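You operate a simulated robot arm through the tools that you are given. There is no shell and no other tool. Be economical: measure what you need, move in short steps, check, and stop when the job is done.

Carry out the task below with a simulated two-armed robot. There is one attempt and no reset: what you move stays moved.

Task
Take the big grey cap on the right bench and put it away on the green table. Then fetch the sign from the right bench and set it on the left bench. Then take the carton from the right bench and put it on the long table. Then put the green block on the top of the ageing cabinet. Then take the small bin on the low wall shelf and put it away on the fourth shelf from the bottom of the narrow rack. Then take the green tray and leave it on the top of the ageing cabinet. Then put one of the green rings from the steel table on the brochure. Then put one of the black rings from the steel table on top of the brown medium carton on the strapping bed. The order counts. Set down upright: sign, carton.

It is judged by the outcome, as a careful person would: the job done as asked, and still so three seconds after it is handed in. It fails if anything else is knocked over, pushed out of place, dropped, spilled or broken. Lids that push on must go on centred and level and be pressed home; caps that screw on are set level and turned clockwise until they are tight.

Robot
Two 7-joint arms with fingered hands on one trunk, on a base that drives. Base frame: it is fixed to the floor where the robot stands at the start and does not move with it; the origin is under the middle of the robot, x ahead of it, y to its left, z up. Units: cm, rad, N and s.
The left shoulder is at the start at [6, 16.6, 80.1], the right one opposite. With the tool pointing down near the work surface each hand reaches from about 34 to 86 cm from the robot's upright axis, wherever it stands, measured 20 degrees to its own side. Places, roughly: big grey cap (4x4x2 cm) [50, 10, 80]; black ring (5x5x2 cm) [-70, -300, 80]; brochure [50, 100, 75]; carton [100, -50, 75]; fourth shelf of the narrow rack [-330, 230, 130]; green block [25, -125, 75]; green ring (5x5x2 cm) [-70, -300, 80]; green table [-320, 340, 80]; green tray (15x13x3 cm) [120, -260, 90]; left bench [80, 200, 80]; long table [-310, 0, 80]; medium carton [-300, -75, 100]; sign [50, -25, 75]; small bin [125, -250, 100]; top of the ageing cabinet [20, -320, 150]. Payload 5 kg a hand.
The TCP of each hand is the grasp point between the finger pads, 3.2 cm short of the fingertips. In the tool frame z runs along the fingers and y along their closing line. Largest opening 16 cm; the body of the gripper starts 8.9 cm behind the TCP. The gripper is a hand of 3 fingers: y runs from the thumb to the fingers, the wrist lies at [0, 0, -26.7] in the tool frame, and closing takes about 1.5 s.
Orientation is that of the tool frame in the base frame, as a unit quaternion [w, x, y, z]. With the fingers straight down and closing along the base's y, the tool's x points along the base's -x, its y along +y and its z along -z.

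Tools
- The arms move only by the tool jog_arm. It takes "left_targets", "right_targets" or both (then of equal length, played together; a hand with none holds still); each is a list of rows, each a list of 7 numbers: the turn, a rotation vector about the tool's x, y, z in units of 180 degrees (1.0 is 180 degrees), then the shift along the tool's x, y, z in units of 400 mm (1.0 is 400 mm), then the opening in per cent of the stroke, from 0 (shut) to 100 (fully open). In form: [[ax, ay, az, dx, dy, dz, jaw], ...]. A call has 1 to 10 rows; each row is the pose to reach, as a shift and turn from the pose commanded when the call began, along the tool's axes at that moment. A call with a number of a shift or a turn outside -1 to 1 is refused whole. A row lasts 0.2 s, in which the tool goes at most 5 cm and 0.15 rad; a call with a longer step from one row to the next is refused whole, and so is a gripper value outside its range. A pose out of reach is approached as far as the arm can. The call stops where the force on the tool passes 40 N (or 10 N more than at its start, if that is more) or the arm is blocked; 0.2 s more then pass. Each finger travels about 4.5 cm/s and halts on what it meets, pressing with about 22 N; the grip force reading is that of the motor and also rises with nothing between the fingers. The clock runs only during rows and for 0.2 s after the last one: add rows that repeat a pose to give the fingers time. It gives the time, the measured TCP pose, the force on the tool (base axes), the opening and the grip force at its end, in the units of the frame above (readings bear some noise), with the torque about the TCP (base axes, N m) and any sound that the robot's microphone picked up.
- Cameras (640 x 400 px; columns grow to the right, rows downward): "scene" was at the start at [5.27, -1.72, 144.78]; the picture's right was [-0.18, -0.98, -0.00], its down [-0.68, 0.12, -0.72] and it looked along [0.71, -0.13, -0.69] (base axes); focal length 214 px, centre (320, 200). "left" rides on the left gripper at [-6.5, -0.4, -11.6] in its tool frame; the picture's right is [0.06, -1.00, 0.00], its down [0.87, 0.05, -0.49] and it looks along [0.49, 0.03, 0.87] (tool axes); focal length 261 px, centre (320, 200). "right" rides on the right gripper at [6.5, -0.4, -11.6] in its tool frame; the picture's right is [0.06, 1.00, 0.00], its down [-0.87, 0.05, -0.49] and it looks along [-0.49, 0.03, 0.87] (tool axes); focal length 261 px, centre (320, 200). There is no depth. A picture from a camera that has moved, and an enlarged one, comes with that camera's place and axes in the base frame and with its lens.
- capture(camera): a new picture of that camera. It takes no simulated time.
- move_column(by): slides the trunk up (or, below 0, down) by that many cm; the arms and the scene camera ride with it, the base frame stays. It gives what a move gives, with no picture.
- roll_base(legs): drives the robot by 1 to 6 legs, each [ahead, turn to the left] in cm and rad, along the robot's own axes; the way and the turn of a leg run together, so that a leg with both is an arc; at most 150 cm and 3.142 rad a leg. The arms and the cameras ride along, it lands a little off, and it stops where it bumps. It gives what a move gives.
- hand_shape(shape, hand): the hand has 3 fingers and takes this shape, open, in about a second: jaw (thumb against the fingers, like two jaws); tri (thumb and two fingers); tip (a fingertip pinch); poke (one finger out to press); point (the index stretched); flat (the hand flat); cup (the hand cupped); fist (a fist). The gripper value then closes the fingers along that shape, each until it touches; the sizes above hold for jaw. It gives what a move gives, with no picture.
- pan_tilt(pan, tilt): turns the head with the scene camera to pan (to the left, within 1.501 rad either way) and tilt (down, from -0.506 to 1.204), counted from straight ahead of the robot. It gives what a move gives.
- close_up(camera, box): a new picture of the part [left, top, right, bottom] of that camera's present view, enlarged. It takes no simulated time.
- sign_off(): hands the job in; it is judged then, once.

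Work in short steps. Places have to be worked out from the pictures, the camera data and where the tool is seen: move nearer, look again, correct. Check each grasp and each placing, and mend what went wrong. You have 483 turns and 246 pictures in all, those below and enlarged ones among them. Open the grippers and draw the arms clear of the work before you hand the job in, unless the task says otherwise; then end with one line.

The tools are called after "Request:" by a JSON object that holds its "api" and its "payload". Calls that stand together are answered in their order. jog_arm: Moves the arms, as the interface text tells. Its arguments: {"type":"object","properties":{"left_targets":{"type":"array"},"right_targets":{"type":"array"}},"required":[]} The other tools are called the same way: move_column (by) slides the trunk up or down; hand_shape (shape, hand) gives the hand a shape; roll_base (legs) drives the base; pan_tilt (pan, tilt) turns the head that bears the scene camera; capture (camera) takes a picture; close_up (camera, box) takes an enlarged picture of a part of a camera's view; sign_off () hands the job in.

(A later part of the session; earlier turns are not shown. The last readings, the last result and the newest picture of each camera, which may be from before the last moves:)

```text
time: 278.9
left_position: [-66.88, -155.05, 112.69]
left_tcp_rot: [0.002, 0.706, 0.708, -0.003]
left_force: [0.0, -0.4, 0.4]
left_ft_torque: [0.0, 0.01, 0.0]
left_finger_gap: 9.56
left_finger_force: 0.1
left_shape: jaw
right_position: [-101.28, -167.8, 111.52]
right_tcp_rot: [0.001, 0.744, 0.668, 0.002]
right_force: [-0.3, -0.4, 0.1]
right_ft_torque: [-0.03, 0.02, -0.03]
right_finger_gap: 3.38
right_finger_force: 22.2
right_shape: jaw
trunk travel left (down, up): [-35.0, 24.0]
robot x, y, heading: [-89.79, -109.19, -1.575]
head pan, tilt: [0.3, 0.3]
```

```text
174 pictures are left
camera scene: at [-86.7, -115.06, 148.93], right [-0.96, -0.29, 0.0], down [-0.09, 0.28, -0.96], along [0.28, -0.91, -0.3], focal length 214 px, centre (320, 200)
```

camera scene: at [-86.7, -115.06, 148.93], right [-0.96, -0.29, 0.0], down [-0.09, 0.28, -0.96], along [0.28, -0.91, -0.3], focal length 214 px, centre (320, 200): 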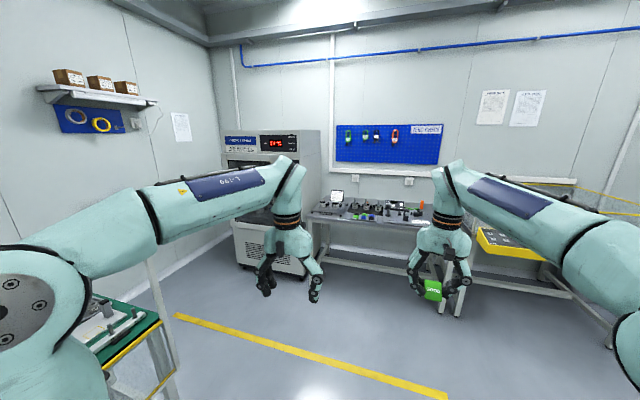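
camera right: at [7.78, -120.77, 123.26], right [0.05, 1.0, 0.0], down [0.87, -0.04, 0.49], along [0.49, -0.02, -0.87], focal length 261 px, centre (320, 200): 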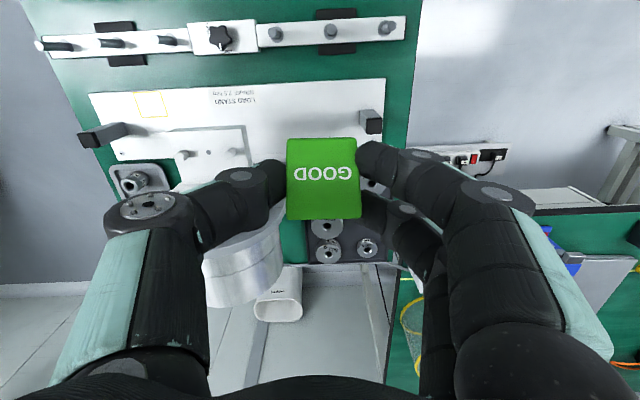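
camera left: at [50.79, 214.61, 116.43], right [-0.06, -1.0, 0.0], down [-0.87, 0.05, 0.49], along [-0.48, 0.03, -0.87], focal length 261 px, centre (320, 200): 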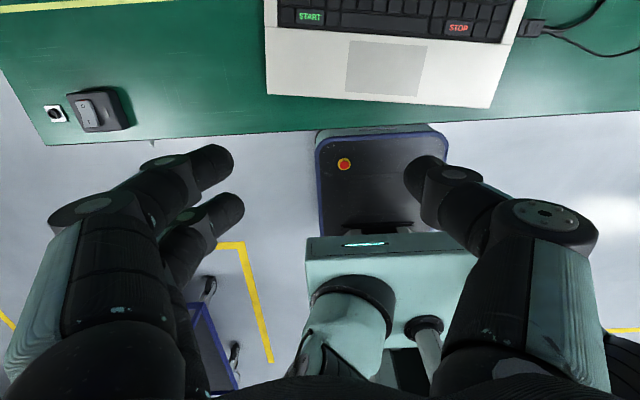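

The cabinet front is at about y=-297, x -12…75, with its top near z 147. I'll drive to [-90, -222], then along +x to [22, -225], keeping clear of the cart and steel table.

Request:
{"api": "roll_base", "payload": {"legs": [[113, 0], [0, 1.55]]}}

Request:
{"api": "pan_tilt", "payload": {"pan": 0.0, "tilt": 0.4}}

Request:
{"api": "capture", "payload": {"camera": "scene"}}

```text
time: 288.4
left_position: [-43.21, -198.43, 112.64]
left_tcp_rot: [0.003, 0.01, 1.0, -0.001]
left_force: [-0.1, -0.3, 0.2]
left_ft_torque: [-0.03, -0.01, -0.02]
left_finger_gap: 9.56
left_finger_force: 0.1
left_shape: jaw
right_position: [-31.07, -233.33, 111.57]
right_tcp_rot: [-0.001, 0.064, 0.998, 0.002]
right_force: [1.1, 0.3, -0.1]
right_ft_torque: [-0.01, -0.02, 0.04]
right_finger_gap: 3.39
right_finger_force: 22.3
right_shape: jaw
trunk travel left (down, up): [-35.0, 24.0]
robot x, y, heading: [-89.71, -220.4, -0.025]
head pan, tilt: [0.3, 0.3]
```

```text
time: 289.2
left_position: [-43.14, -198.56, 112.69]
left_tcp_rot: [0.003, 0.009, 1.0, -0.001]
left_force: [-0.3, -1.0, -0.2]
left_ft_torque: [-0.01, 0.0, -0.03]
left_finger_gap: 9.57
left_finger_force: 0.1
left_shape: jaw
right_position: [-31.08, -233.3, 111.66]
right_tcp_rot: [0.0, 0.064, 0.998, 0.001]
right_force: [0.0, -0.4, -0.4]
right_ft_torque: [-0.02, 0.01, -0.03]
right_finger_gap: 3.4
right_finger_force: 21.8
right_shape: jaw
trunk travel left (down, up): [-35.0, 24.0]
robot x, y, heading: [-89.87, -220.25, -0.025]
head pan, tilt: [0.0, 0.4]
```

```text
173 pictures are left
camera scene: at [-83.37, -220.62, 148.01], right [-0.02, -1.0, 0.0], down [-0.39, 0.01, -0.92], along [0.92, -0.02, -0.39], focal length 214 px, centre (320, 200)
```

scene: 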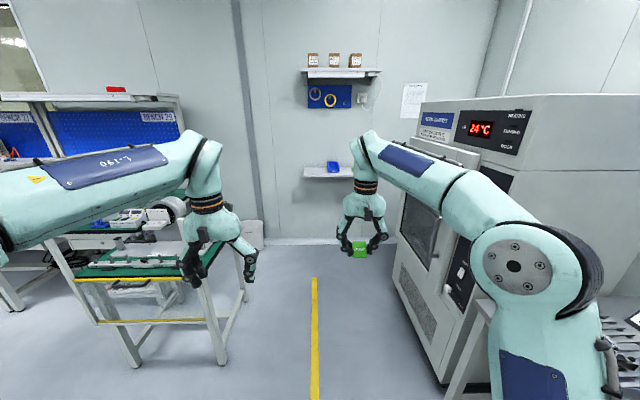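

There is a 115 cm passage between the cart and the cabinet. I'll drive on to x≈22 and turn to face the cabinet.

Request:
{"api": "roll_base", "payload": {"legs": [[112, 0], [0, -1.545]]}}

Request:
{"api": "move_column", "payload": {"by": 23.5}}

Request:
{"api": "pan_tilt", "payload": {"pan": -0.1, "tilt": 0.4}}

Request:
{"api": "capture", "payload": {"camera": "scene"}}

```text
time: 297.6
left_position: [64.52, -254.23, 112.71]
left_tcp_rot: [0.003, 0.526, 0.85, -0.002]
left_force: [0.6, 0.1, 0.4]
left_ft_torque: [0.02, -0.01, -0.04]
left_finger_gap: 9.56
left_finger_force: 0.2
left_shape: jaw
right_position: [39.82, -279.98, 111.82]
right_tcp_rot: [-0.001, 0.565, 0.825, 0.009]
right_force: [-2.3, 8.4, 0.0]
right_ft_torque: [-1.27, -0.35, -0.09]
right_finger_gap: 3.39
right_finger_force: 22.5
right_shape: jaw
trunk travel left (down, up): [-35.0, 24.0]
robot x, y, heading: [23.31, -223.07, -1.111]
head pan, tilt: [0.0, 0.4]
stopped in leg 2: the force on the tool passed its limit (the readings are from after the stop); the commanded pose is now the measured one
```

```text
time: 298.2
left_position: [64.44, -254.18, 114.54]
left_tcp_rot: [0.004, 0.527, 0.85, -0.002]
left_force: [0.8, -0.5, 0.0]
left_ft_torque: [0.02, 0.04, 0.0]
left_finger_gap: 9.53
left_finger_force: 0.1
left_shape: jaw
right_position: [39.99, -279.66, 113.08]
right_tcp_rot: [-0.007, 0.565, 0.825, 0.012]
right_force: [-3.1, 7.7, -5.4]
right_ft_torque: [-0.8, -0.53, -0.23]
right_finger_gap: 3.39
right_finger_force: 22.3
right_shape: jaw
trunk travel left (down, up): [-36.8, 22.2]
robot x, y, heading: [23.89, -222.72, -1.116]
head pan, tilt: [0.0, 0.4]
stopped: the force on the tool passed its limit (the readings are from after the stop); the commanded pose is now the measured one
```

```text
time: 298.9
left_position: [64.52, -254.24, 114.46]
left_tcp_rot: [0.003, 0.526, 0.85, -0.002]
left_force: [0.0, 0.3, 0.0]
left_ft_torque: [-0.03, -0.01, 0.04]
left_finger_gap: 9.55
left_finger_force: 0.1
left_shape: jaw
right_position: [39.91, -279.7, 113.1]
right_tcp_rot: [-0.006, 0.565, 0.825, 0.012]
right_force: [-1.2, 11.1, -6.5]
right_ft_torque: [-1.2, -0.37, -0.24]
right_finger_gap: 3.35
right_finger_force: 22.6
right_shape: jaw
trunk travel left (down, up): [-36.8, 22.2]
robot x, y, heading: [23.59, -222.8, -1.113]
head pan, tilt: [-0.099, 0.4]
```

```text
172 pictures are left
camera scene: at [25.7, -229.1, 149.85], right [-0.94, -0.35, 0.0], down [-0.14, 0.36, -0.92], along [0.32, -0.86, -0.39], focal length 214 px, centre (320, 200)
```

scene: 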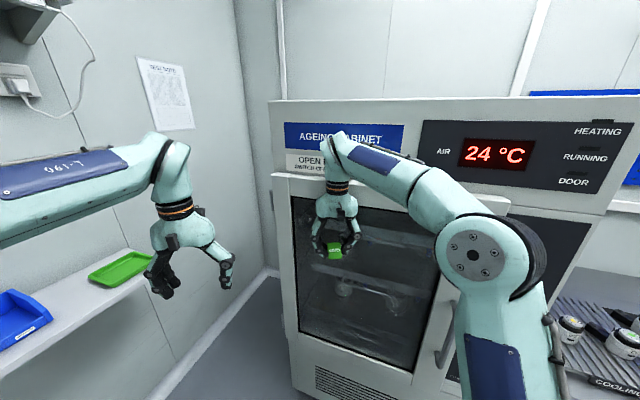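

The right hand brushed the cabinet front and everything stopped. I'll turn back left a little to free it, then raise the trunk away from the cabinet.

Request:
{"api": "roll_base", "payload": {"legs": [[0, 0.35]]}}

Request:
{"api": "move_column", "payload": {"by": 21.5}}

Request:
{"api": "capture", "payload": {"camera": "right"}}

Request:
{"api": "capture", "payload": {"camera": "scene"}}

```text
time: 300.4
left_position: [72.75, -238.37, 114.49]
left_tcp_rot: [0.003, 0.37, 0.929, -0.002]
left_force: [0.2, -0.6, -1.3]
left_ft_torque: [0.0, 0.01, -0.01]
left_finger_gap: 9.57
left_finger_force: 0.1
left_shape: jaw
right_position: [58.45, -270.81, 113.2]
right_tcp_rot: [-0.009, 0.412, 0.911, 0.011]
right_force: [0.2, 0.3, 0.0]
right_ft_torque: [-0.04, 0.01, 0.0]
right_finger_gap: 3.37
right_finger_force: 22.5
right_shape: jaw
trunk travel left (down, up): [-36.8, 22.2]
robot x, y, heading: [23.41, -223.07, -0.766]
head pan, tilt: [-0.099, 0.4]
```

```text
time: 302.7
left_position: [72.91, -238.47, 135.93]
left_tcp_rot: [0.003, 0.37, 0.929, -0.001]
left_force: [-0.5, -0.4, -0.1]
left_ft_torque: [0.02, -0.01, 0.02]
left_finger_gap: 9.56
left_finger_force: 0.1
left_shape: jaw
right_position: [58.51, -270.86, 134.51]
right_tcp_rot: [-0.009, 0.413, 0.911, 0.01]
right_force: [-0.3, -0.4, -0.7]
right_ft_torque: [-0.03, 0.01, 0.01]
right_finger_gap: 3.37
right_finger_force: 22.4
right_shape: jaw
trunk travel left (down, up): [-58.3, 0.7]
robot x, y, heading: [23.23, -223.27, -0.761]
head pan, tilt: [-0.099, 0.4]
```

```text
171 pictures are left
camera right: at [53.98, -266.48, 146.31], right [0.71, 0.7, 0.01], down [0.62, -0.63, 0.47], along [0.34, -0.32, -0.88], focal length 261 px, centre (320, 200)
```

right: 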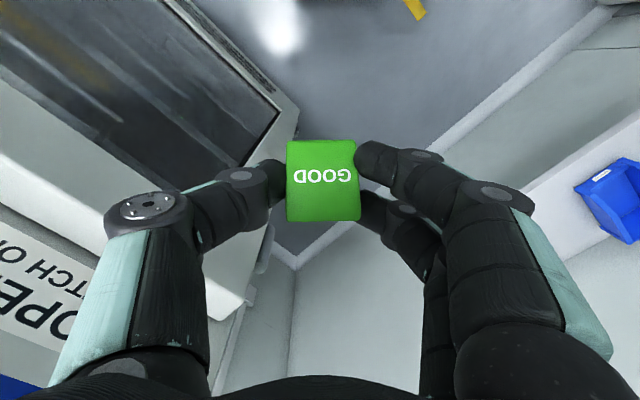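

```text
170 pictures are left
camera scene: at [27.66, -228.2, 171.34], right [-0.76, -0.65, 0.0], down [-0.25, 0.3, -0.92], along [0.6, -0.7, -0.39], focal length 214 px, centre (320, 200)
```

scene: 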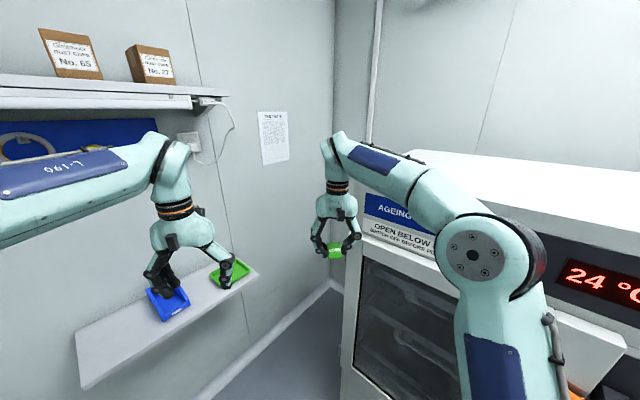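

The block is still held. I'll raise the right hand to z≈158 while tilting it about 50° forward, since a vertical tool can't reach that high.

Request:
{"api": "jog_arm", "payload": {"right_targets": [[0, -0.045, 0, 0.02, 0, -0.08, 13], [0, -0.09, 0, 0.04, 0, -0.16, 13], [0, -0.135, 0, 0.05, 0, -0.25, 13], [0, -0.18, 0, 0.05, 0, -0.34, 13], [0, -0.225, 0, 0.05, 0, -0.43, 13], [0, -0.27, 0, 0.05, 0, -0.52, 13], [0, -0.28, 0, 0.05, 0, -0.6, 13], [0, -0.28, 0, 0.05, 0, -0.6, 13]]}}

Request:
{"api": "capture", "payload": {"camera": "scene"}}

```text
time: 304.5
left_position: [72.72, -238.42, 136.02]
left_tcp_rot: [0.003, 0.37, 0.929, -0.001]
left_force: [-0.1, -0.1, -0.9]
left_ft_torque: [-0.01, -0.01, 0.0]
left_finger_gap: 9.57
left_finger_force: 0.0
left_shape: jaw
right_position: [57.34, -269.91, 158.57]
right_tcp_rot: [0.379, 0.379, 0.828, -0.166]
right_force: [-0.3, -0.7, -0.1]
right_ft_torque: [0.0, 0.01, -0.02]
right_finger_gap: 3.36
right_finger_force: 21.9
right_shape: jaw
trunk travel left (down, up): [-58.3, 0.7]
robot x, y, heading: [23.62, -223.08, -0.761]
head pan, tilt: [-0.099, 0.4]
```

```text
169 pictures are left
camera scene: at [27.59, -228.2, 171.35], right [-0.76, -0.65, 0.0], down [-0.25, 0.3, -0.92], along [0.6, -0.7, -0.39], focal length 214 px, centre (320, 200)
```

scene: 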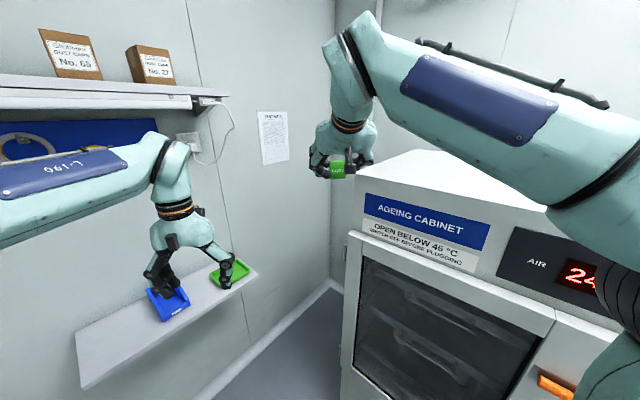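

The cabinet top's front edge is at y≈-287, z≈148, x from about -12 to 58. I'll raise the left hand likewise so it clears, then turn to face the cabinet.

Request:
{"api": "jog_arm", "payload": {"left_targets": [[0, -0.045, 0, 0.0, 0, -0.08, 60], [0, -0.09, 0, 0.0, 0, -0.16, 60], [0, -0.135, 0, 0.0, 0, -0.25, 60], [0, -0.18, 0, 0.0, 0, -0.34, 60], [0, -0.225, 0, 0.0, 0, -0.43, 60], [0, -0.27, 0, 0.0, 0, -0.52, 60], [0, -0.28, 0, 0.0, 0, -0.6, 60]]}}

Request:
{"api": "roll_base", "payload": {"legs": [[0, -0.81]]}}

Request:
{"api": "pan_tilt", "payload": {"pan": -0.1, "tilt": 0.5}}

Request:
{"api": "capture", "payload": {"camera": "scene"}}

```text
time: 306.1
left_position: [72.66, -238.22, 159.95]
left_tcp_rot: [0.398, 0.334, 0.839, -0.159]
left_force: [0.2, 0.0, 0.2]
left_ft_torque: [0.0, 0.02, -0.01]
left_finger_gap: 9.57
left_finger_force: 0.1
left_shape: jaw
right_position: [57.37, -269.87, 158.47]
right_tcp_rot: [0.379, 0.378, 0.828, -0.165]
right_force: [0.5, 0.7, -0.6]
right_ft_torque: [0.02, 0.0, 0.02]
right_finger_gap: 3.38
right_finger_force: 21.6
right_shape: jaw
trunk travel left (down, up): [-58.3, 0.7]
robot x, y, heading: [23.53, -222.75, -0.76]
head pan, tilt: [-0.099, 0.4]
```

```text
time: 308.6
left_position: [46.24, -268.97, 159.98]
left_tcp_rot: [0.303, 0.639, 0.639, -0.303]
left_force: [0.2, -0.1, 0.0]
left_ft_torque: [0.04, -0.02, 0.04]
left_finger_gap: 9.55
left_finger_force: 0.0
left_shape: jaw
right_position: [12.74, -279.7, 158.71]
right_tcp_rot: [0.284, 0.674, 0.612, -0.302]
right_force: [0.0, 1.0, -0.2]
right_ft_torque: [0.0, 0.0, 0.02]
right_finger_gap: 3.36
right_finger_force: 22.5
right_shape: jaw
trunk travel left (down, up): [-58.3, 0.7]
robot x, y, heading: [23.56, -223.03, -1.58]
head pan, tilt: [-0.099, 0.4]
```

```text
time: 309.2
left_position: [46.22, -269.06, 159.92]
left_tcp_rot: [0.301, 0.639, 0.639, -0.303]
left_force: [-1.3, 0.8, -0.6]
left_ft_torque: [-0.03, 0.0, -0.01]
left_finger_gap: 9.56
left_finger_force: 0.1
left_shape: jaw
right_position: [12.91, -279.7, 158.57]
right_tcp_rot: [0.284, 0.674, 0.612, -0.302]
right_force: [-0.2, -0.5, -0.2]
right_ft_torque: [-0.03, 0.0, 0.01]
right_finger_gap: 3.35
right_finger_force: 22.0
right_shape: jaw
trunk travel left (down, up): [-58.3, 0.7]
robot x, y, heading: [23.49, -223.44, -1.578]
head pan, tilt: [-0.099, 0.499]
```

```text
168 pictures are left
camera scene: at [22.87, -229.28, 170.43], right [-0.99, 0.1, 0.0], down [0.05, 0.48, -0.88], along [-0.09, -0.87, -0.48], focal length 214 px, centre (320, 200)
```

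scene: 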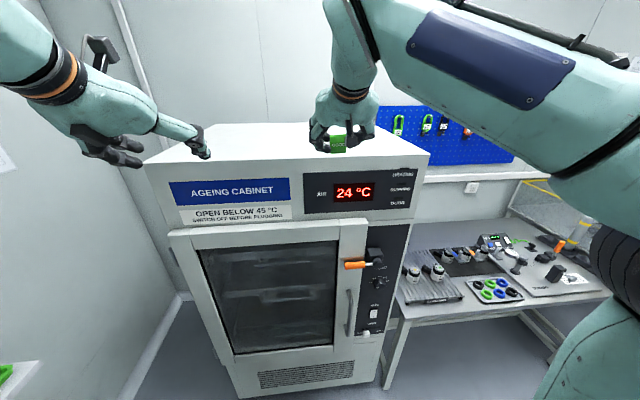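

Clear view of the cabinet top (front edge y≈-296). I'll drive forward 24 cm so the block comes over the top.

Request:
{"api": "roll_base", "payload": {"legs": [[24, 0]]}}

Request:
{"api": "capture", "payload": {"camera": "right"}}

Request:
{"api": "capture", "payload": {"camera": "scene"}}

```text
time: 311.0
left_position: [46.16, -293.1, 159.87]
left_tcp_rot: [0.303, 0.639, 0.638, -0.304]
left_force: [-1.1, -1.3, 0.7]
left_ft_torque: [0.03, 0.02, -0.04]
left_finger_gap: 9.56
left_finger_force: 0.0
left_shape: jaw
right_position: [12.59, -303.76, 158.43]
right_tcp_rot: [0.283, 0.674, 0.612, -0.302]
right_force: [-0.2, -0.3, -0.4]
right_ft_torque: [0.02, -0.02, 0.01]
right_finger_gap: 3.38
right_finger_force: 21.5
right_shape: jaw
trunk travel left (down, up): [-58.3, 0.7]
robot x, y, heading: [23.67, -247.24, -1.579]
head pan, tilt: [-0.099, 0.499]
```

```text
167 pictures are left
camera right: at [13.39, -290.83, 161.19], right [1.0, -0.05, -0.04], down [0.02, -0.2, 0.98], along [-0.06, -0.98, -0.2], focal length 261 px, centre (320, 200)
```

right: 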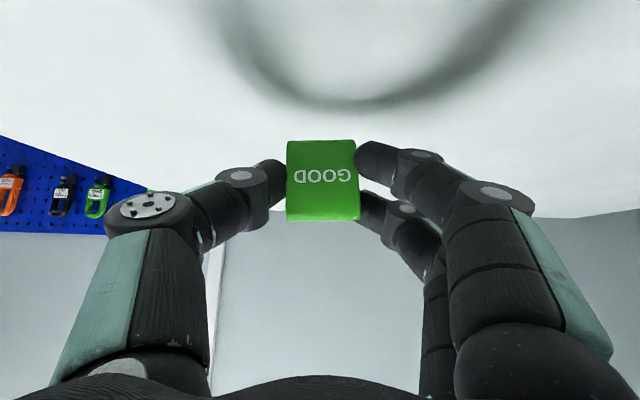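

```text
166 pictures are left
camera scene: at [22.73, -253.43, 170.42], right [-0.99, 0.1, 0.0], down [0.05, 0.48, -0.88], along [-0.09, -0.87, -0.48], focal length 214 px, centre (320, 200)
```

scene: 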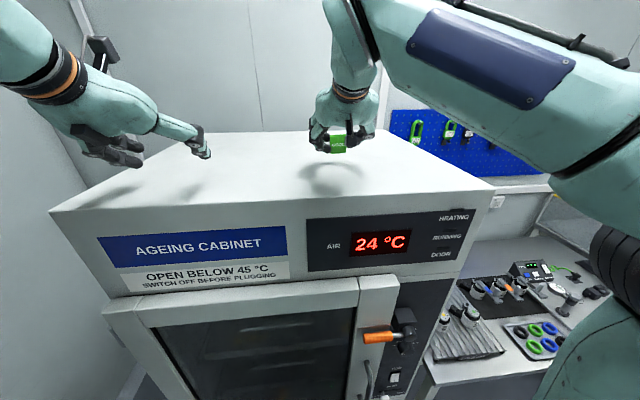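

The block is 9 cm inside the front edge. I'll reduce the tilt to about 40° and lower to just above the surface.

Request:
{"api": "jog_arm", "payload": {"right_targets": [[0, 0.03, 0, 0.03, 0, 0.025, 13], [0, 0.055, 0, 0.055, 0, 0.045, 13], [0, 0.055, 0, 0.085, 0, 0.07, 13], [0, 0.055, 0, 0.091, 0, 0.075, 13], [0, 0.055, 0, 0.097, 0, 0.08, 13], [0, 0.055, 0, 0.103, 0, 0.085, 13], [0, 0.055, 0, 0.109, 0, 0.09, 13]]}}

Request:
{"api": "close_up", "payload": {"camera": "scene", "box": [260, 80, 420, 180]}}

```text
time: 311.8
left_position: [46.16, -292.97, 160.02]
left_tcp_rot: [0.303, 0.639, 0.639, -0.303]
left_force: [-0.2, 0.0, -0.7]
left_ft_torque: [0.02, -0.05, 0.03]
left_finger_gap: 9.58
left_finger_force: 0.1
left_shape: jaw
right_position: [12.53, -303.71, 155.85]
right_tcp_rot: [0.241, 0.694, 0.631, -0.25]
right_force: [1.3, 0.2, 10.8]
right_ft_torque: [-0.03, -0.28, 0.0]
right_finger_gap: 3.45
right_finger_force: 22.5
right_shape: jaw
trunk travel left (down, up): [-58.3, 0.7]
robot x, y, heading: [23.48, -246.8, -1.579]
head pan, tilt: [-0.099, 0.499]
stopped in row 3 (right hand): the force on the tool passed its limit (the readings are from after the stop); the commanded pose is now the measured one
```

```text
4.00 times, centred on (340, 130) of scene
camera zoom: at [22.73, -253.19, 170.43], right [-0.99, 0.1, 0.0], down [0.05, 0.48, -0.88], along [-0.09, -0.87, -0.48], focal length 858 px, centre (240, 480)
```

zoom: 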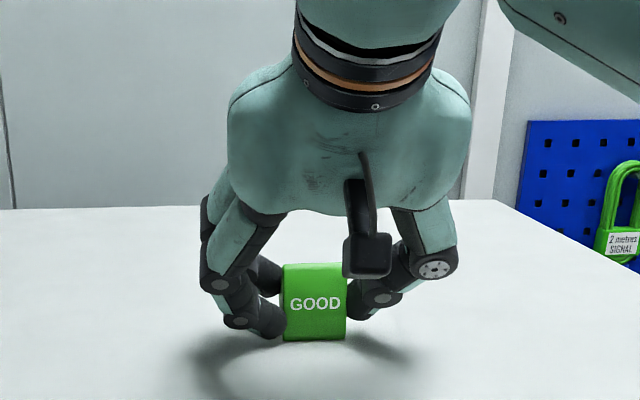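

Contact at TCP z≈155.9, so the surface is about z 152. The block rests on its lower edge; I'll open gently so it settles flat, then retreat.

Request:
{"api": "jog_arm", "payload": {"right_targets": [[0, 0, 0, 0.0, 0, 0, 20], [0, 0, 0, 0, 0, 0, 22], [0, 0, 0, 0, 0, 0, 24], [0, 0, 0, 0, 0, 0, 28], [0, 0, 0, 0, 0, 0, 32], [0, 0, 0, 0, 0, 0, 36], [0, 0, 0, 0, 0, 0, 40]]}}

Request:
{"api": "close_up", "payload": {"camera": "scene", "box": [260, 80, 420, 180]}}

```text
time: 313.4
left_position: [45.98, -293.0, 159.95]
left_tcp_rot: [0.303, 0.639, 0.639, -0.303]
left_force: [-0.7, 0.2, 0.5]
left_ft_torque: [-0.02, 0.0, -0.03]
left_finger_gap: 9.56
left_finger_force: 0.1
left_shape: jaw
right_position: [12.44, -303.63, 155.68]
right_tcp_rot: [0.239, 0.695, 0.63, -0.249]
right_force: [-3.9, -1.5, 11.1]
right_ft_torque: [-0.14, -0.19, -0.05]
right_finger_gap: 6.02
right_finger_force: 0.0
right_shape: jaw
trunk travel left (down, up): [-58.3, 0.7]
robot x, y, heading: [23.64, -246.85, -1.577]
head pan, tilt: [-0.099, 0.499]
```

```text
4.00 times, centred on (340, 130) of scene
camera zoom: at [22.65, -253.2, 170.43], right [-0.99, 0.11, 0.0], down [0.05, 0.48, -0.88], along [-0.09, -0.87, -0.48], focal length 858 px, centre (240, 480)
```

zoom: 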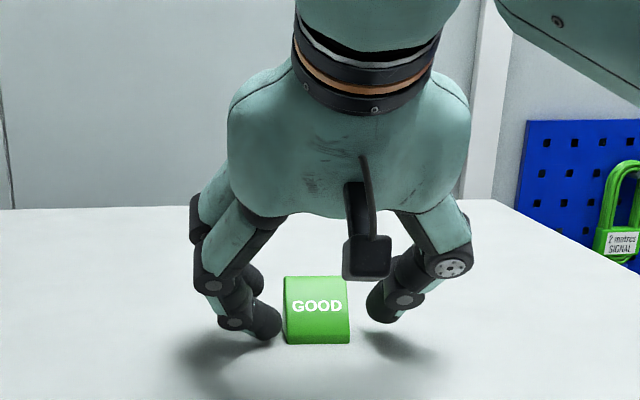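

The block settled flat on the cabinet top. I'll lift the hand straight up and verify.

Request:
{"api": "jog_arm", "payload": {"right_targets": [[0, 0, 0, -0.016, 0, -0.019, 42], [0, 0, 0, -0.05, 0, -0.06, 45], [0, 0, 0, -0.1, 0, -0.11, 45], [0, 0, 0, -0.12, 0, -0.16, 45], [0, 0, 0, -0.06, 0, -0.24, 45], [0, 0, 0, 0.02, 0, -0.3, 45]]}}

Request:
{"api": "capture", "payload": {"camera": "scene"}}

```text
time: 314.8
left_position: [46.03, -292.98, 159.92]
left_tcp_rot: [0.303, 0.639, 0.638, -0.303]
left_force: [0.4, 0.3, 0.5]
left_ft_torque: [0.0, -0.04, 0.01]
left_finger_gap: 9.59
left_finger_force: 0.1
left_shape: jaw
right_position: [12.92, -295.24, 164.25]
right_tcp_rot: [0.238, 0.695, 0.63, -0.25]
right_force: [1.0, 0.7, 0.5]
right_ft_torque: [-0.02, -0.03, 0.01]
right_finger_gap: 7.14
right_finger_force: 0.1
right_shape: jaw
trunk travel left (down, up): [-58.3, 0.7]
robot x, y, heading: [23.6, -246.95, -1.572]
head pan, tilt: [-0.099, 0.499]
```

```text
163 pictures are left
camera scene: at [22.68, -253.18, 170.43], right [-0.99, 0.1, 0.0], down [0.05, 0.48, -0.88], along [-0.09, -0.87, -0.48], focal length 214 px, centre (320, 200)
```

scene: 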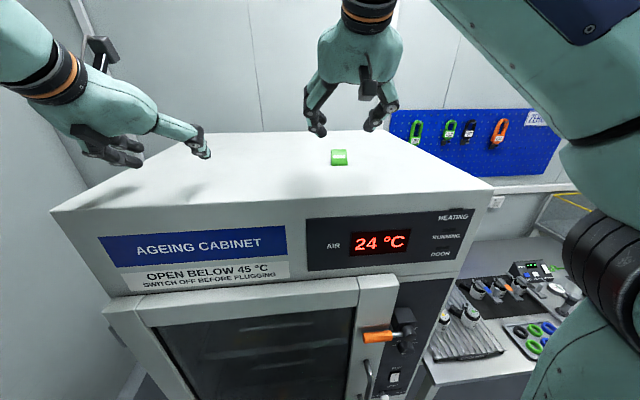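

The green block stands on the cabinet top. Next is the small blue bin on the low wall shelf. I'll back off, lower the trunk, and turn toward the wall.

Request:
{"api": "roll_base", "payload": {"legs": [[-24, 0]]}}

Request:
{"api": "jog_arm", "payload": {"left_targets": [[0, 0.045, 0, 0.04, 0, 0.0, 60], [0, 0.09, 0, 0.08, 0, 0.02, 60], [0, 0.135, 0, 0.12, 0, 0.04, 60], [0, 0.18, 0, 0.16, 0, 0.08, 60], [0, 0.225, 0, 0.2, 0, 0.12, 60], [0, 0.27, 0, 0.24, 0, 0.16, 60], [0, 0.28, 0, 0.28, 0, 0.2, 60]], "right_targets": [[0, 0.045, 0, 0.04, 0, 0.0, 60], [0, 0.09, 0, 0.08, 0, 0.02, 60], [0, 0.135, 0, 0.12, 0, 0.04, 60], [0, 0.18, 0, 0.16, 0, 0.08, 60], [0, 0.225, 0, 0.2, 0, 0.12, 60], [0, 0.225, 0, 0.24, 0, 0.16, 60], [0, 0.225, 0, 0.28, 0, 0.2, 60]]}}

Request:
{"api": "roll_base", "payload": {"legs": [[0, 1.56]]}}

Request:
{"api": "move_column", "payload": {"by": -12}}

Request:
{"api": "pan_tilt", "payload": {"pan": 0.0, "tilt": 0.5}}

Request:
{"api": "capture", "payload": {"camera": "scene"}}

```text
time: 316.6
left_position: [46.26, -268.71, 159.97]
left_tcp_rot: [0.303, 0.639, 0.639, -0.303]
left_force: [0.2, 1.3, 0.5]
left_ft_torque: [0.01, 0.03, 0.02]
left_finger_gap: 9.59
left_finger_force: 0.0
left_shape: jaw
right_position: [13.17, -271.07, 164.27]
right_tcp_rot: [0.239, 0.695, 0.631, -0.25]
right_force: [-0.1, 0.2, -0.1]
right_ft_torque: [-0.04, 0.0, -0.02]
right_finger_gap: 7.17
right_finger_force: 0.1
right_shape: jaw
trunk travel left (down, up): [-58.3, 0.7]
robot x, y, heading: [23.52, -222.94, -1.577]
head pan, tilt: [-0.099, 0.499]
```

```text
time: 318.2
left_position: [45.92, -268.27, 146.25]
left_tcp_rot: [0.001, 0.708, 0.706, -0.001]
left_force: [-1.9, -0.8, -0.3]
left_ft_torque: [0.04, -0.06, -0.02]
left_finger_gap: 9.56
left_finger_force: 0.0
left_shape: jaw
right_position: [13.42, -267.8, 150.67]
right_tcp_rot: [0.005, 0.739, 0.673, 0.009]
right_force: [-0.2, -0.5, 0.1]
right_ft_torque: [0.04, -0.05, 0.0]
right_finger_gap: 9.61
right_finger_force: 0.0
right_shape: jaw
right hand out of reach, approached as far as the arm can: row 3, 4, 5, 6
trunk travel left (down, up): [-58.3, 0.7]
robot x, y, heading: [23.94, -222.72, -1.578]
head pan, tilt: [-0.099, 0.499]
```

```text
time: 322.4
left_position: [69.18, -200.99, 146.23]
left_tcp_rot: [0.002, 0.011, 1.0, -0.001]
left_force: [0.6, -0.9, 0.2]
left_ft_torque: [0.01, -0.04, -0.03]
left_finger_gap: 9.58
left_finger_force: 0.0
left_shape: jaw
right_position: [68.33, -233.64, 150.86]
right_tcp_rot: [-0.001, 0.056, 0.998, 0.009]
right_force: [-0.5, 0.2, 0.1]
right_ft_torque: [-0.01, 0.02, 0.03]
right_finger_gap: 9.63
right_finger_force: 0.0
right_shape: jaw
trunk travel left (down, up): [-58.3, 0.7]
robot x, y, heading: [23.67, -222.79, -0.025]
head pan, tilt: [-0.099, 0.499]
```

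```text
time: 323.9
left_position: [69.22, -201.13, 134.36]
left_tcp_rot: [0.002, 0.01, 1.0, 0.0]
left_force: [0.1, 0.7, -0.8]
left_ft_torque: [0.0, 0.02, 0.02]
left_finger_gap: 9.56
left_finger_force: 0.1
left_shape: jaw
right_position: [68.39, -233.61, 138.93]
right_tcp_rot: [0.0, 0.056, 0.998, 0.009]
right_force: [-0.1, 0.5, 0.7]
right_ft_torque: [0.0, -0.01, -0.02]
right_finger_gap: 9.62
right_finger_force: 0.0
right_shape: jaw
trunk travel left (down, up): [-46.3, 12.7]
robot x, y, heading: [23.67, -222.92, -0.025]
head pan, tilt: [-0.099, 0.499]
```

```text
time: 324.5
left_position: [69.27, -201.12, 134.16]
left_tcp_rot: [0.003, 0.011, 1.0, 0.0]
left_force: [-0.1, -0.6, 0.4]
left_ft_torque: [-0.02, 0.02, 0.0]
left_finger_gap: 9.57
left_finger_force: 0.0
left_shape: jaw
right_position: [68.34, -233.69, 138.84]
right_tcp_rot: [0.0, 0.056, 0.998, 0.009]
right_force: [0.0, 1.1, 0.1]
right_ft_torque: [0.03, 0.01, 0.01]
right_finger_gap: 9.64
right_finger_force: 0.0
right_shape: jaw
trunk travel left (down, up): [-46.3, 12.7]
robot x, y, heading: [23.45, -222.84, -0.026]
head pan, tilt: [0.0, 0.499]
```

```text
162 pictures are left
camera scene: at [29.92, -223.22, 158.43], right [-0.03, -1.0, 0.0], down [-0.48, 0.01, -0.88], along [0.88, -0.02, -0.48], focal length 214 px, centre (320, 200)
```

scene: 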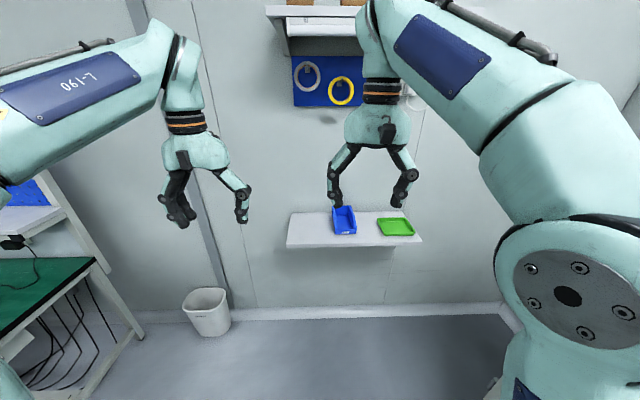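

The low shelf is at z≈92, spanning x 106–136. The blue bin is near [119, -237] and the green tray near [119, -264]. I'll lower the trunk to its normal height and drive 27 cm closer.

Request:
{"api": "move_column", "payload": {"by": -12}}

Request:
{"api": "roll_base", "payload": {"legs": [[27, 0.02]]}}

Request:
{"api": "capture", "payload": {"camera": "right"}}

Request:
{"api": "capture", "payload": {"camera": "scene"}}

```text
time: 326.0
left_position: [69.39, -201.21, 122.23]
left_tcp_rot: [0.002, 0.011, 1.0, 0.0]
left_force: [0.1, -0.6, -0.5]
left_ft_torque: [0.0, 0.02, 0.0]
left_finger_gap: 9.59
left_finger_force: 0.1
left_shape: jaw
right_position: [68.34, -233.68, 126.78]
right_tcp_rot: [-0.001, 0.055, 0.998, 0.008]
right_force: [-0.5, 0.0, -0.5]
right_ft_torque: [-0.02, -0.02, 0.02]
right_finger_gap: 9.6
right_finger_force: 0.1
right_shape: jaw
trunk travel left (down, up): [-34.3, 24.7]
robot x, y, heading: [23.91, -223.11, -0.029]
head pan, tilt: [0.0, 0.499]
```

```text
time: 327.9
left_position: [96.02, -200.77, 122.31]
left_tcp_rot: [0.002, 0.001, 1.0, 0.0]
left_force: [-0.5, 0.1, 0.4]
left_ft_torque: [-0.05, 0.0, -0.01]
left_finger_gap: 9.55
left_finger_force: 0.0
left_shape: jaw
right_position: [95.73, -233.18, 126.83]
right_tcp_rot: [0.0, 0.047, 0.999, 0.008]
right_force: [-0.1, 0.2, -0.4]
right_ft_torque: [-0.01, 0.04, -0.04]
right_finger_gap: 9.61
right_finger_force: 0.1
right_shape: jaw
trunk travel left (down, up): [-34.3, 24.7]
robot x, y, heading: [50.55, -223.44, -0.011]
head pan, tilt: [0.0, 0.499]
```

```text
161 pictures are left
camera right: at [89.17, -233.25, 138.42], right [0.03, 1.0, 0.02], down [0.87, -0.04, 0.49], along [0.49, 0.0, -0.87], focal length 261 px, centre (320, 200)
```

right: 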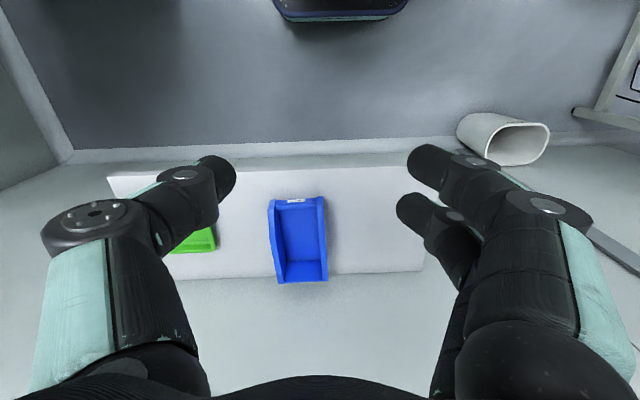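

```text
160 pictures are left
camera scene: at [57.1, -223.55, 146.42], right [-0.01, -1.0, 0.0], down [-0.48, 0.0, -0.88], along [0.88, -0.01, -0.48], focal length 214 px, centre (320, 200)
```

scene: 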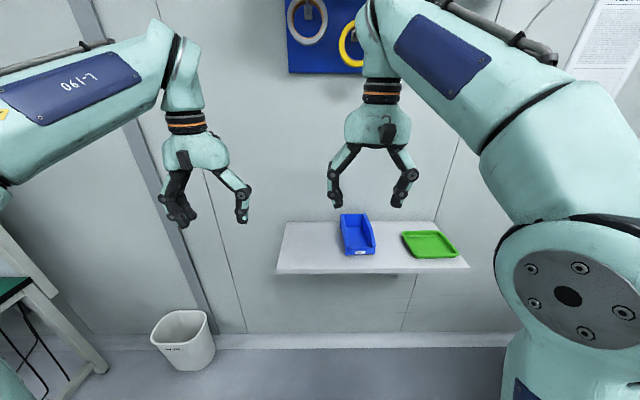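

The bin lies along x, centre ~[122, -237.7], 10–11 cm wide. I'll bring the hand nearer, square its yaw, then tilt it 50° forward so the same grip suits the rack shelf.

Request:
{"api": "jog_arm", "payload": {"right_targets": [[0, 0, -0.015, -0.06, -0.02, 0.06, 75], [0, 0, -0.03, -0.12, -0.04, 0.12, 85], [0, 0, -0.03, -0.15, -0.06, 0.18, 85], [0, 0, -0.03, -0.15, -0.083, 0.24, 85]]}}

Request:
{"api": "jog_arm", "payload": {"right_targets": [[0, -0.045, 0, -0.02, 0, 0.0, 85], [0, -0.09, 0, -0.04, 0, 0.03, 85], [0, -0.135, 0, -0.06, 0, 0.06, 85], [0, -0.18, 0, -0.08, 0, 0.08, 85], [0, -0.225, 0, -0.1, 0, 0.1, 85], [0, -0.278, 0, -0.12, 0, 0.12, 85]]}}

Request:
{"api": "capture", "payload": {"camera": "right"}}

```text
time: 328.9
left_position: [95.9, -200.74, 122.35]
left_tcp_rot: [0.003, 0.001, 1.0, 0.0]
left_force: [-0.2, 0.0, 0.2]
left_ft_torque: [0.02, -0.02, 0.0]
left_finger_gap: 9.57
left_finger_force: 0.0
left_shape: jaw
right_position: [101.34, -237.19, 117.05]
right_tcp_rot: [0.0, -0.001, 1.0, 0.01]
right_force: [-0.2, 0.0, -1.0]
right_ft_torque: [0.0, 0.03, -0.03]
right_finger_gap: 13.58
right_finger_force: 0.0
right_shape: jaw
trunk travel left (down, up): [-34.3, 24.7]
robot x, y, heading: [50.61, -223.21, -0.003]
head pan, tilt: [0.0, 0.499]
```

```text
refused: row 6 steps farther than a row can; nothing moved
```

```text
159 pictures are left
camera right: at [94.83, -237.68, 128.69], right [-0.06, 1.0, 0.02], down [0.87, 0.05, 0.49], along [0.49, 0.05, -0.87], focal length 261 px, centre (320, 200)
```

right: 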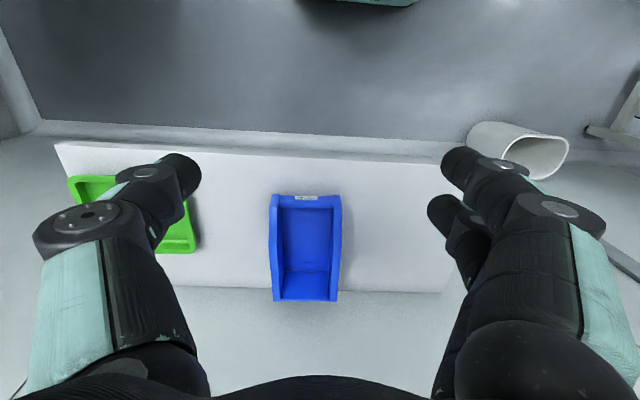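

Now tilt the hand 50° forward (smaller steps) and move it 5 cm ahead.

Request:
{"api": "jog_arm", "payload": {"right_targets": [[0.006, -0.04, 0, -0.02, -0.01, 0.0, 85], [0.006, -0.08, 0, -0.04, -0.015, 0.03, 85], [0.006, -0.12, 0, -0.06, -0.018, 0.06, 85], [0.006, -0.16, 0, -0.08, -0.018, 0.08, 85], [0.006, -0.2, 0, -0.1, -0.018, 0.1, 85], [0.006, -0.24, 0, -0.11, -0.018, 0.11, 85], [0.006, -0.278, 0, -0.12, -0.018, 0.12, 85]]}}

Request:
{"api": "capture", "payload": {"camera": "right"}}

```text
time: 330.5
left_position: [96.01, -200.76, 122.3]
left_tcp_rot: [0.003, 0.001, 1.0, 0.0]
left_force: [-1.3, -0.1, -0.3]
left_ft_torque: [-0.01, -0.01, 0.0]
left_finger_gap: 9.54
left_finger_force: 0.0
left_shape: jaw
right_position: [106.11, -237.41, 112.34]
right_tcp_rot: [0.423, 0.002, 0.906, -0.001]
right_force: [-0.6, -0.6, -0.1]
right_ft_torque: [-0.01, 0.02, -0.02]
right_finger_gap: 13.57
right_finger_force: 0.1
right_shape: jaw
trunk travel left (down, up): [-34.3, 24.7]
robot x, y, heading: [50.89, -223.24, -0.015]
head pan, tilt: [0.0, 0.499]
```

```text
158 pictures are left
camera right: at [93.06, -237.88, 114.81], right [-0.03, 1.0, -0.05], down [0.18, 0.05, 0.98], along [0.98, 0.03, -0.18], focal length 261 px, centre (320, 200)
```

right: 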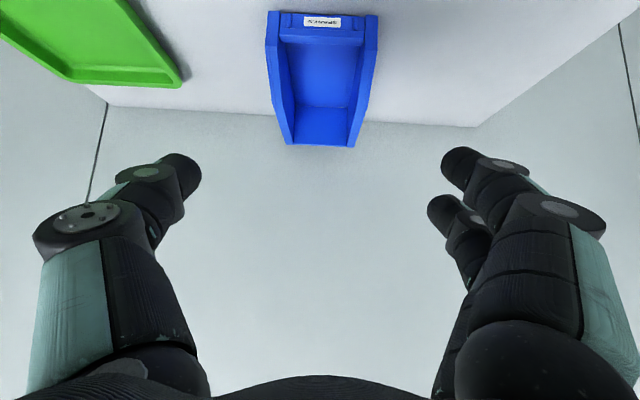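

The bin is 10 cm wide, its back about 7.5 cm tall, well centred. I'll slide the fingers down alongside it to TCP [121, -237.3, 97].

Request:
{"api": "jog_arm", "payload": {"right_targets": [[0, 0, 0, 0.01, 0.002, 0.1, 85], [0, 0, 0, 0.02, 0.002, 0.2, 85], [0, 0, 0, 0.03, 0.002, 0.3, 85], [0, 0, 0, 0.04, 0.002, 0.4, 85], [0, 0, 0, 0.05, 0.002, 0.48, 85], [0, 0, 0, 0.057, 0.002, 0.533, 85]]}}

Request:
{"api": "capture", "payload": {"camera": "right"}}

```text
time: 331.9
left_position: [95.88, -200.65, 122.21]
left_tcp_rot: [0.003, 0.001, 1.0, 0.0]
left_force: [-0.2, 0.8, 0.2]
left_ft_torque: [0.01, 0.01, 0.01]
left_finger_gap: 9.56
left_finger_force: 0.0
left_shape: jaw
right_position: [121.1, -237.62, 96.94]
right_tcp_rot: [0.423, 0.003, 0.906, -0.001]
right_force: [0.2, 0.0, -0.1]
right_ft_torque: [0.0, 0.01, 0.0]
right_finger_gap: 13.58
right_finger_force: 0.1
right_shape: jaw
trunk travel left (down, up): [-34.3, 24.7]
robot x, y, heading: [50.5, -223.19, -0.007]
head pan, tilt: [0.0, 0.499]
```

```text
157 pictures are left
camera right: at [107.99, -237.99, 99.36], right [-0.03, 1.0, -0.05], down [0.18, 0.05, 0.98], along [0.98, 0.02, -0.18], focal length 261 px, centre (320, 200)
```

right: 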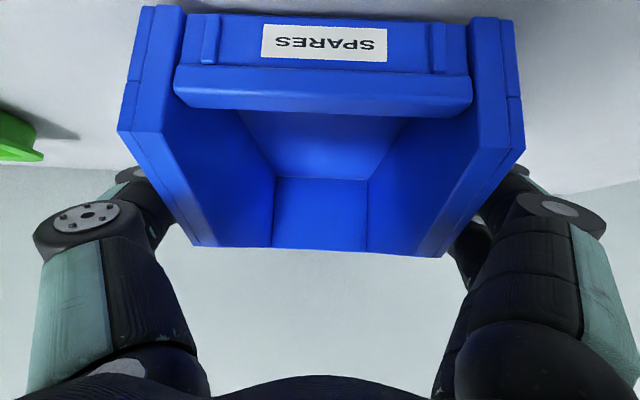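

The fingers flank the bin. I'll close and lift slightly to test.

Request:
{"api": "jog_arm", "payload": {"right_targets": [[0, 0, 0, 0, 0, 0, 70], [0, 0, 0, 0, 0, 0, 55], [0, 0, 0, 0, 0, 0, 50], [0, 0, 0, 0, 0, 0, 50], [0, 0, 0, 0, 0, 0, 50], [0, 0, 0, 0, 0, 0, 50], [0, 0, 0, -0.02, 0, -0.018, 50], [0, 0, 0, -0.077, 0, -0.065, 50]]}}

Request:
{"api": "capture", "payload": {"camera": "right"}}

Request:
{"api": "capture", "payload": {"camera": "scene"}}

```text
time: 333.7
left_position: [95.99, -200.7, 122.3]
left_tcp_rot: [0.003, 0.001, 1.0, -0.001]
left_force: [-0.3, 0.4, 0.0]
left_ft_torque: [-0.01, 0.01, 0.0]
left_finger_gap: 9.56
left_finger_force: 0.0
left_shape: jaw
right_position: [120.93, -237.52, 100.97]
right_tcp_rot: [0.423, 0.002, 0.906, 0.0]
right_force: [0.3, 0.4, -0.8]
right_ft_torque: [0.0, 0.03, 0.02]
right_finger_gap: 10.09
right_finger_force: 21.9
right_shape: jaw
trunk travel left (down, up): [-34.3, 24.7]
robot x, y, heading: [50.81, -223.32, -0.008]
head pan, tilt: [0.0, 0.499]
```

```text
156 pictures are left
camera right: at [107.86, -237.94, 103.43], right [-0.03, 1.0, -0.05], down [0.18, 0.05, 0.98], along [0.98, 0.03, -0.18], focal length 261 px, centre (320, 200)
```

right: 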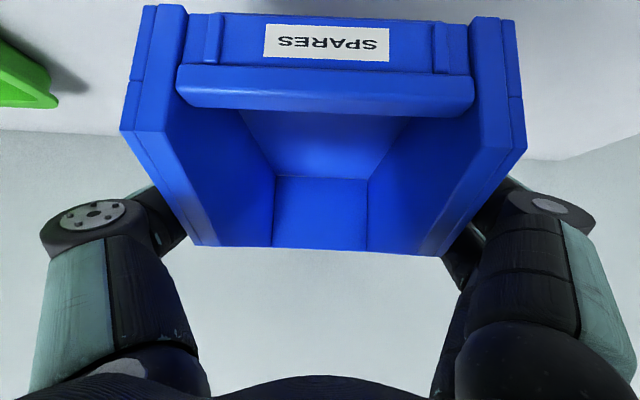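

```text
155 pictures are left
camera scene: at [56.99, -223.56, 146.43], right [-0.01, -1.0, 0.0], down [-0.48, 0.0, -0.88], along [0.88, -0.01, -0.48], focal length 214 px, centre (320, 200)
```

scene: 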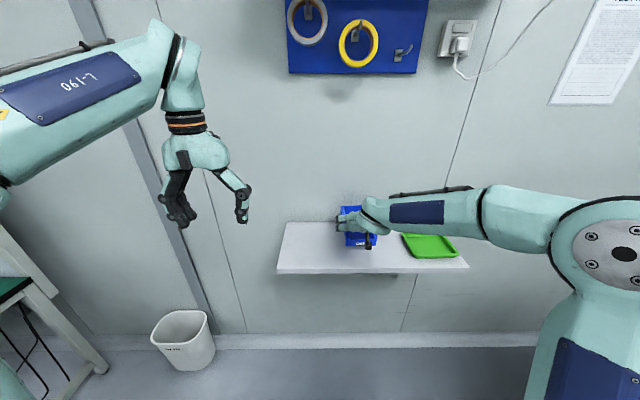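

The bin is lifted level and secure. I'll raise and draw it back, then reverse out of the passage and head for the narrow rack.

Request:
{"api": "jog_arm", "payload": {"right_targets": [[0, 0, 0, -0.04, 0, -0.07, 50], [0, 0, 0, -0.04, 0, -0.17, 50], [0, 0, 0, 0.0, 0, -0.28, 50], [0, 0, 0, 0.05, 0, -0.39, 50], [0, 0, 0, 0.09, 0, -0.5, 50], [0, 0, 0, 0.124, 0, -0.615, 50]]}}

Request:
{"api": "roll_base", "payload": {"legs": [[-143, 0], [0, 1.93], [150, 0], [150, 0], [125, 0]]}}

Request:
{"api": "pan_tilt", "payload": {"pan": 0.8, "tilt": 0.3}}

Request:
{"api": "capture", "payload": {"camera": "scene"}}

```text
time: 335.1
left_position: [95.83, -200.71, 122.32]
left_tcp_rot: [0.004, 0.001, 1.0, 0.0]
left_force: [-1.0, 0.3, 0.4]
left_ft_torque: [-0.01, -0.01, 0.0]
left_finger_gap: 9.59
left_finger_force: 0.0
left_shape: jaw
right_position: [98.85, -237.54, 112.95]
right_tcp_rot: [0.422, 0.002, 0.907, -0.001]
right_force: [-0.3, 0.1, -0.1]
right_ft_torque: [0.0, 0.01, 0.0]
right_finger_gap: 10.11
right_finger_force: 21.9
right_shape: jaw
trunk travel left (down, up): [-34.3, 24.7]
robot x, y, heading: [51.03, -223.41, -0.009]
head pan, tilt: [0.0, 0.499]
```

```text
time: 366.1
left_position: [-279.46, 195.13, 122.38]
left_tcp_rot: [-0.001, 0.841, -0.54, -0.002]
left_force: [0.5, 0.3, -0.3]
left_ft_torque: [0.02, 0.06, 0.01]
left_finger_gap: 9.6
left_finger_force: 0.0
left_shape: jaw
right_position: [-247.06, 213.23, 112.71]
right_tcp_rot: [-0.229, 0.761, -0.493, -0.354]
right_force: [-0.6, -0.3, -1.1]
right_ft_torque: [0.01, 0.0, 0.0]
right_finger_gap: 10.05
right_finger_force: 22.2
right_shape: jaw
trunk travel left (down, up): [-34.3, 24.7]
robot x, y, heading: [-238.78, 164.31, 2.119]
head pan, tilt: [0.0, 0.499]
stopped in leg 5: the robot was blocked; the commanded pose is now the measured one
```

```text
time: 367.2
left_position: [-279.64, 195.0, 122.35]
left_tcp_rot: [-0.002, 0.842, -0.54, -0.002]
left_force: [-0.9, -1.1, -0.2]
left_ft_torque: [-0.03, 0.01, 0.03]
left_finger_gap: 9.61
left_finger_force: 0.1
left_shape: jaw
right_position: [-247.25, 213.29, 112.78]
right_tcp_rot: [-0.229, 0.761, -0.493, -0.354]
right_force: [0.4, 0.1, -1.5]
right_ft_torque: [-0.03, 0.02, 0.02]
right_finger_gap: 10.04
right_finger_force: 21.6
right_shape: jaw
trunk travel left (down, up): [-34.3, 24.7]
robot x, y, heading: [-238.45, 164.56, 2.122]
head pan, tilt: [0.799, 0.3]
```

```text
154 pictures are left
camera scene: at [-245.63, 163.56, 148.27], right [0.22, 0.98, 0.0], down [0.29, -0.07, -0.96], along [-0.93, 0.21, -0.3], focal length 214 px, centre (320, 200)
```

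scene: 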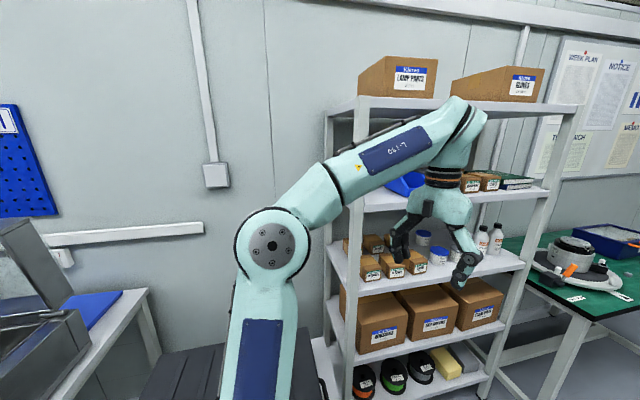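

The base was blocked near the small table with the black toolbox. I'll look down to the left to see what it touched.

Request:
{"api": "pan_tilt", "payload": {"pan": 1.0, "tilt": 0.9}}

Request:
{"api": "capture", "payload": {"camera": "scene"}}

Request:
{"api": "capture", "payload": {"camera": "left"}}

```text
time: 368.2
left_position: [-279.53, 195.1, 122.15]
left_tcp_rot: [-0.001, 0.842, -0.54, -0.002]
left_force: [0.3, -0.4, 0.2]
left_ft_torque: [0.0, 0.0, -0.02]
left_finger_gap: 9.57
left_finger_force: 0.1
left_shape: jaw
right_position: [-247.22, 213.21, 112.82]
right_tcp_rot: [-0.229, 0.761, -0.493, -0.353]
right_force: [0.2, 0.1, -1.1]
right_ft_torque: [0.01, 0.0, 0.01]
right_finger_gap: 9.99
right_finger_force: 21.7
right_shape: jaw
trunk travel left (down, up): [-34.3, 24.7]
robot x, y, heading: [-238.11, 164.46, 2.12]
head pan, tilt: [1.0, 0.901]
```

```text
153 pictures are left
camera scene: at [-244.07, 161.67, 143.05], right [0.02, 1.0, 0.0], down [0.78, -0.02, -0.62], along [-0.62, 0.01, -0.78], focal length 214 px, centre (320, 200)
```

scene: 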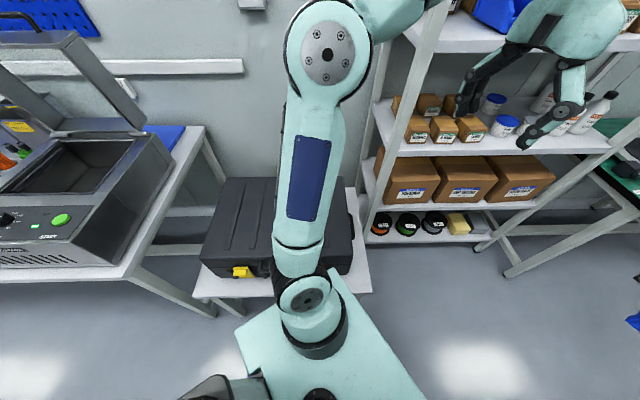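

```text
152 pictures are left
camera left: at [-281.9, 201.13, 133.86], right [0.93, 0.36, 0.0], down [0.31, -0.81, 0.49], along [0.17, -0.45, -0.87], focal length 261 px, centre (320, 200)
```

left: 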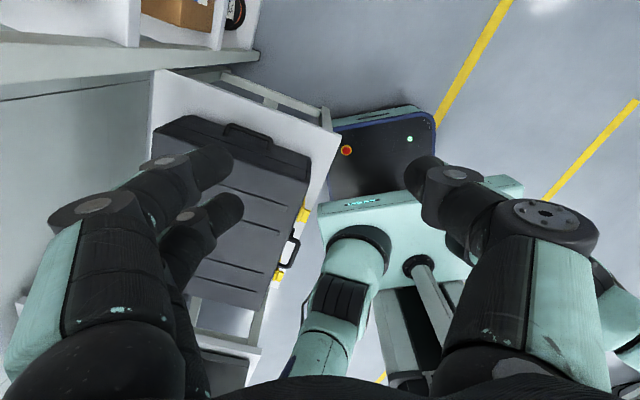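

The base only grazed the small toolbox table, which looks in place. I'll back away and go around to face the rack at about [-235, 225].

Request:
{"api": "roll_base", "payload": {"legs": [[-30, 0], [0, -0.5], [75, 0], [0, 1.5]]}}

Request:
{"api": "pan_tilt", "payload": {"pan": 0.0, "tilt": 0.3}}

Request:
{"api": "capture", "payload": {"camera": "scene"}}

```text
time: 379.1
left_position: [-274.36, 195.18, 122.25]
left_tcp_rot: [0.0, 0.998, -0.063, -0.002]
left_force: [-0.3, -0.7, 0.0]
left_ft_torque: [0.02, -0.01, 0.02]
left_finger_gap: 9.61
left_finger_force: 0.1
left_shape: jaw
right_position: [-272.67, 232.16, 112.84]
right_tcp_rot: [-0.028, 0.905, -0.06, -0.421]
right_force: [-1.2, 0.3, -1.2]
right_ft_torque: [-0.01, 0.0, 0.04]
right_finger_gap: 10.01
right_finger_force: 22.0
right_shape: jaw
trunk travel left (down, up): [-34.3, 24.7]
robot x, y, heading: [-226.42, 214.12, 3.133]
head pan, tilt: [1.0, 0.901]
```

```text
time: 380.4
left_position: [-274.28, 195.07, 122.3]
left_tcp_rot: [0.0, 0.998, -0.063, -0.002]
left_force: [0.4, -0.1, 0.0]
left_ft_torque: [0.02, 0.01, 0.03]
left_finger_gap: 9.59
left_finger_force: 0.0
left_shape: jaw
right_position: [-272.79, 232.2, 112.69]
right_tcp_rot: [-0.029, 0.904, -0.061, -0.421]
right_force: [0.4, 0.4, -0.7]
right_ft_torque: [-0.01, -0.01, 0.04]
right_finger_gap: 10.01
right_finger_force: 22.1
right_shape: jaw
trunk travel left (down, up): [-34.3, 24.7]
robot x, y, heading: [-226.52, 214.05, 3.141]
head pan, tilt: [0.0, 0.3]
```

```text
151 pictures are left
camera scene: at [-232.61, 213.84, 148.27], right [0.0, 1.0, 0.0], down [0.3, 0.0, -0.96], along [-0.96, 0.0, -0.3], focal length 214 px, centre (320, 200)
```

scene: 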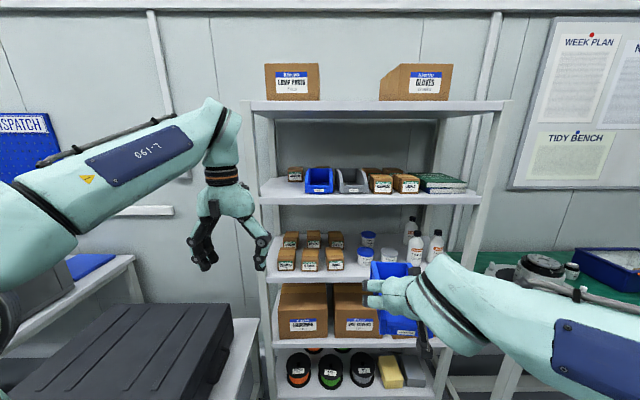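

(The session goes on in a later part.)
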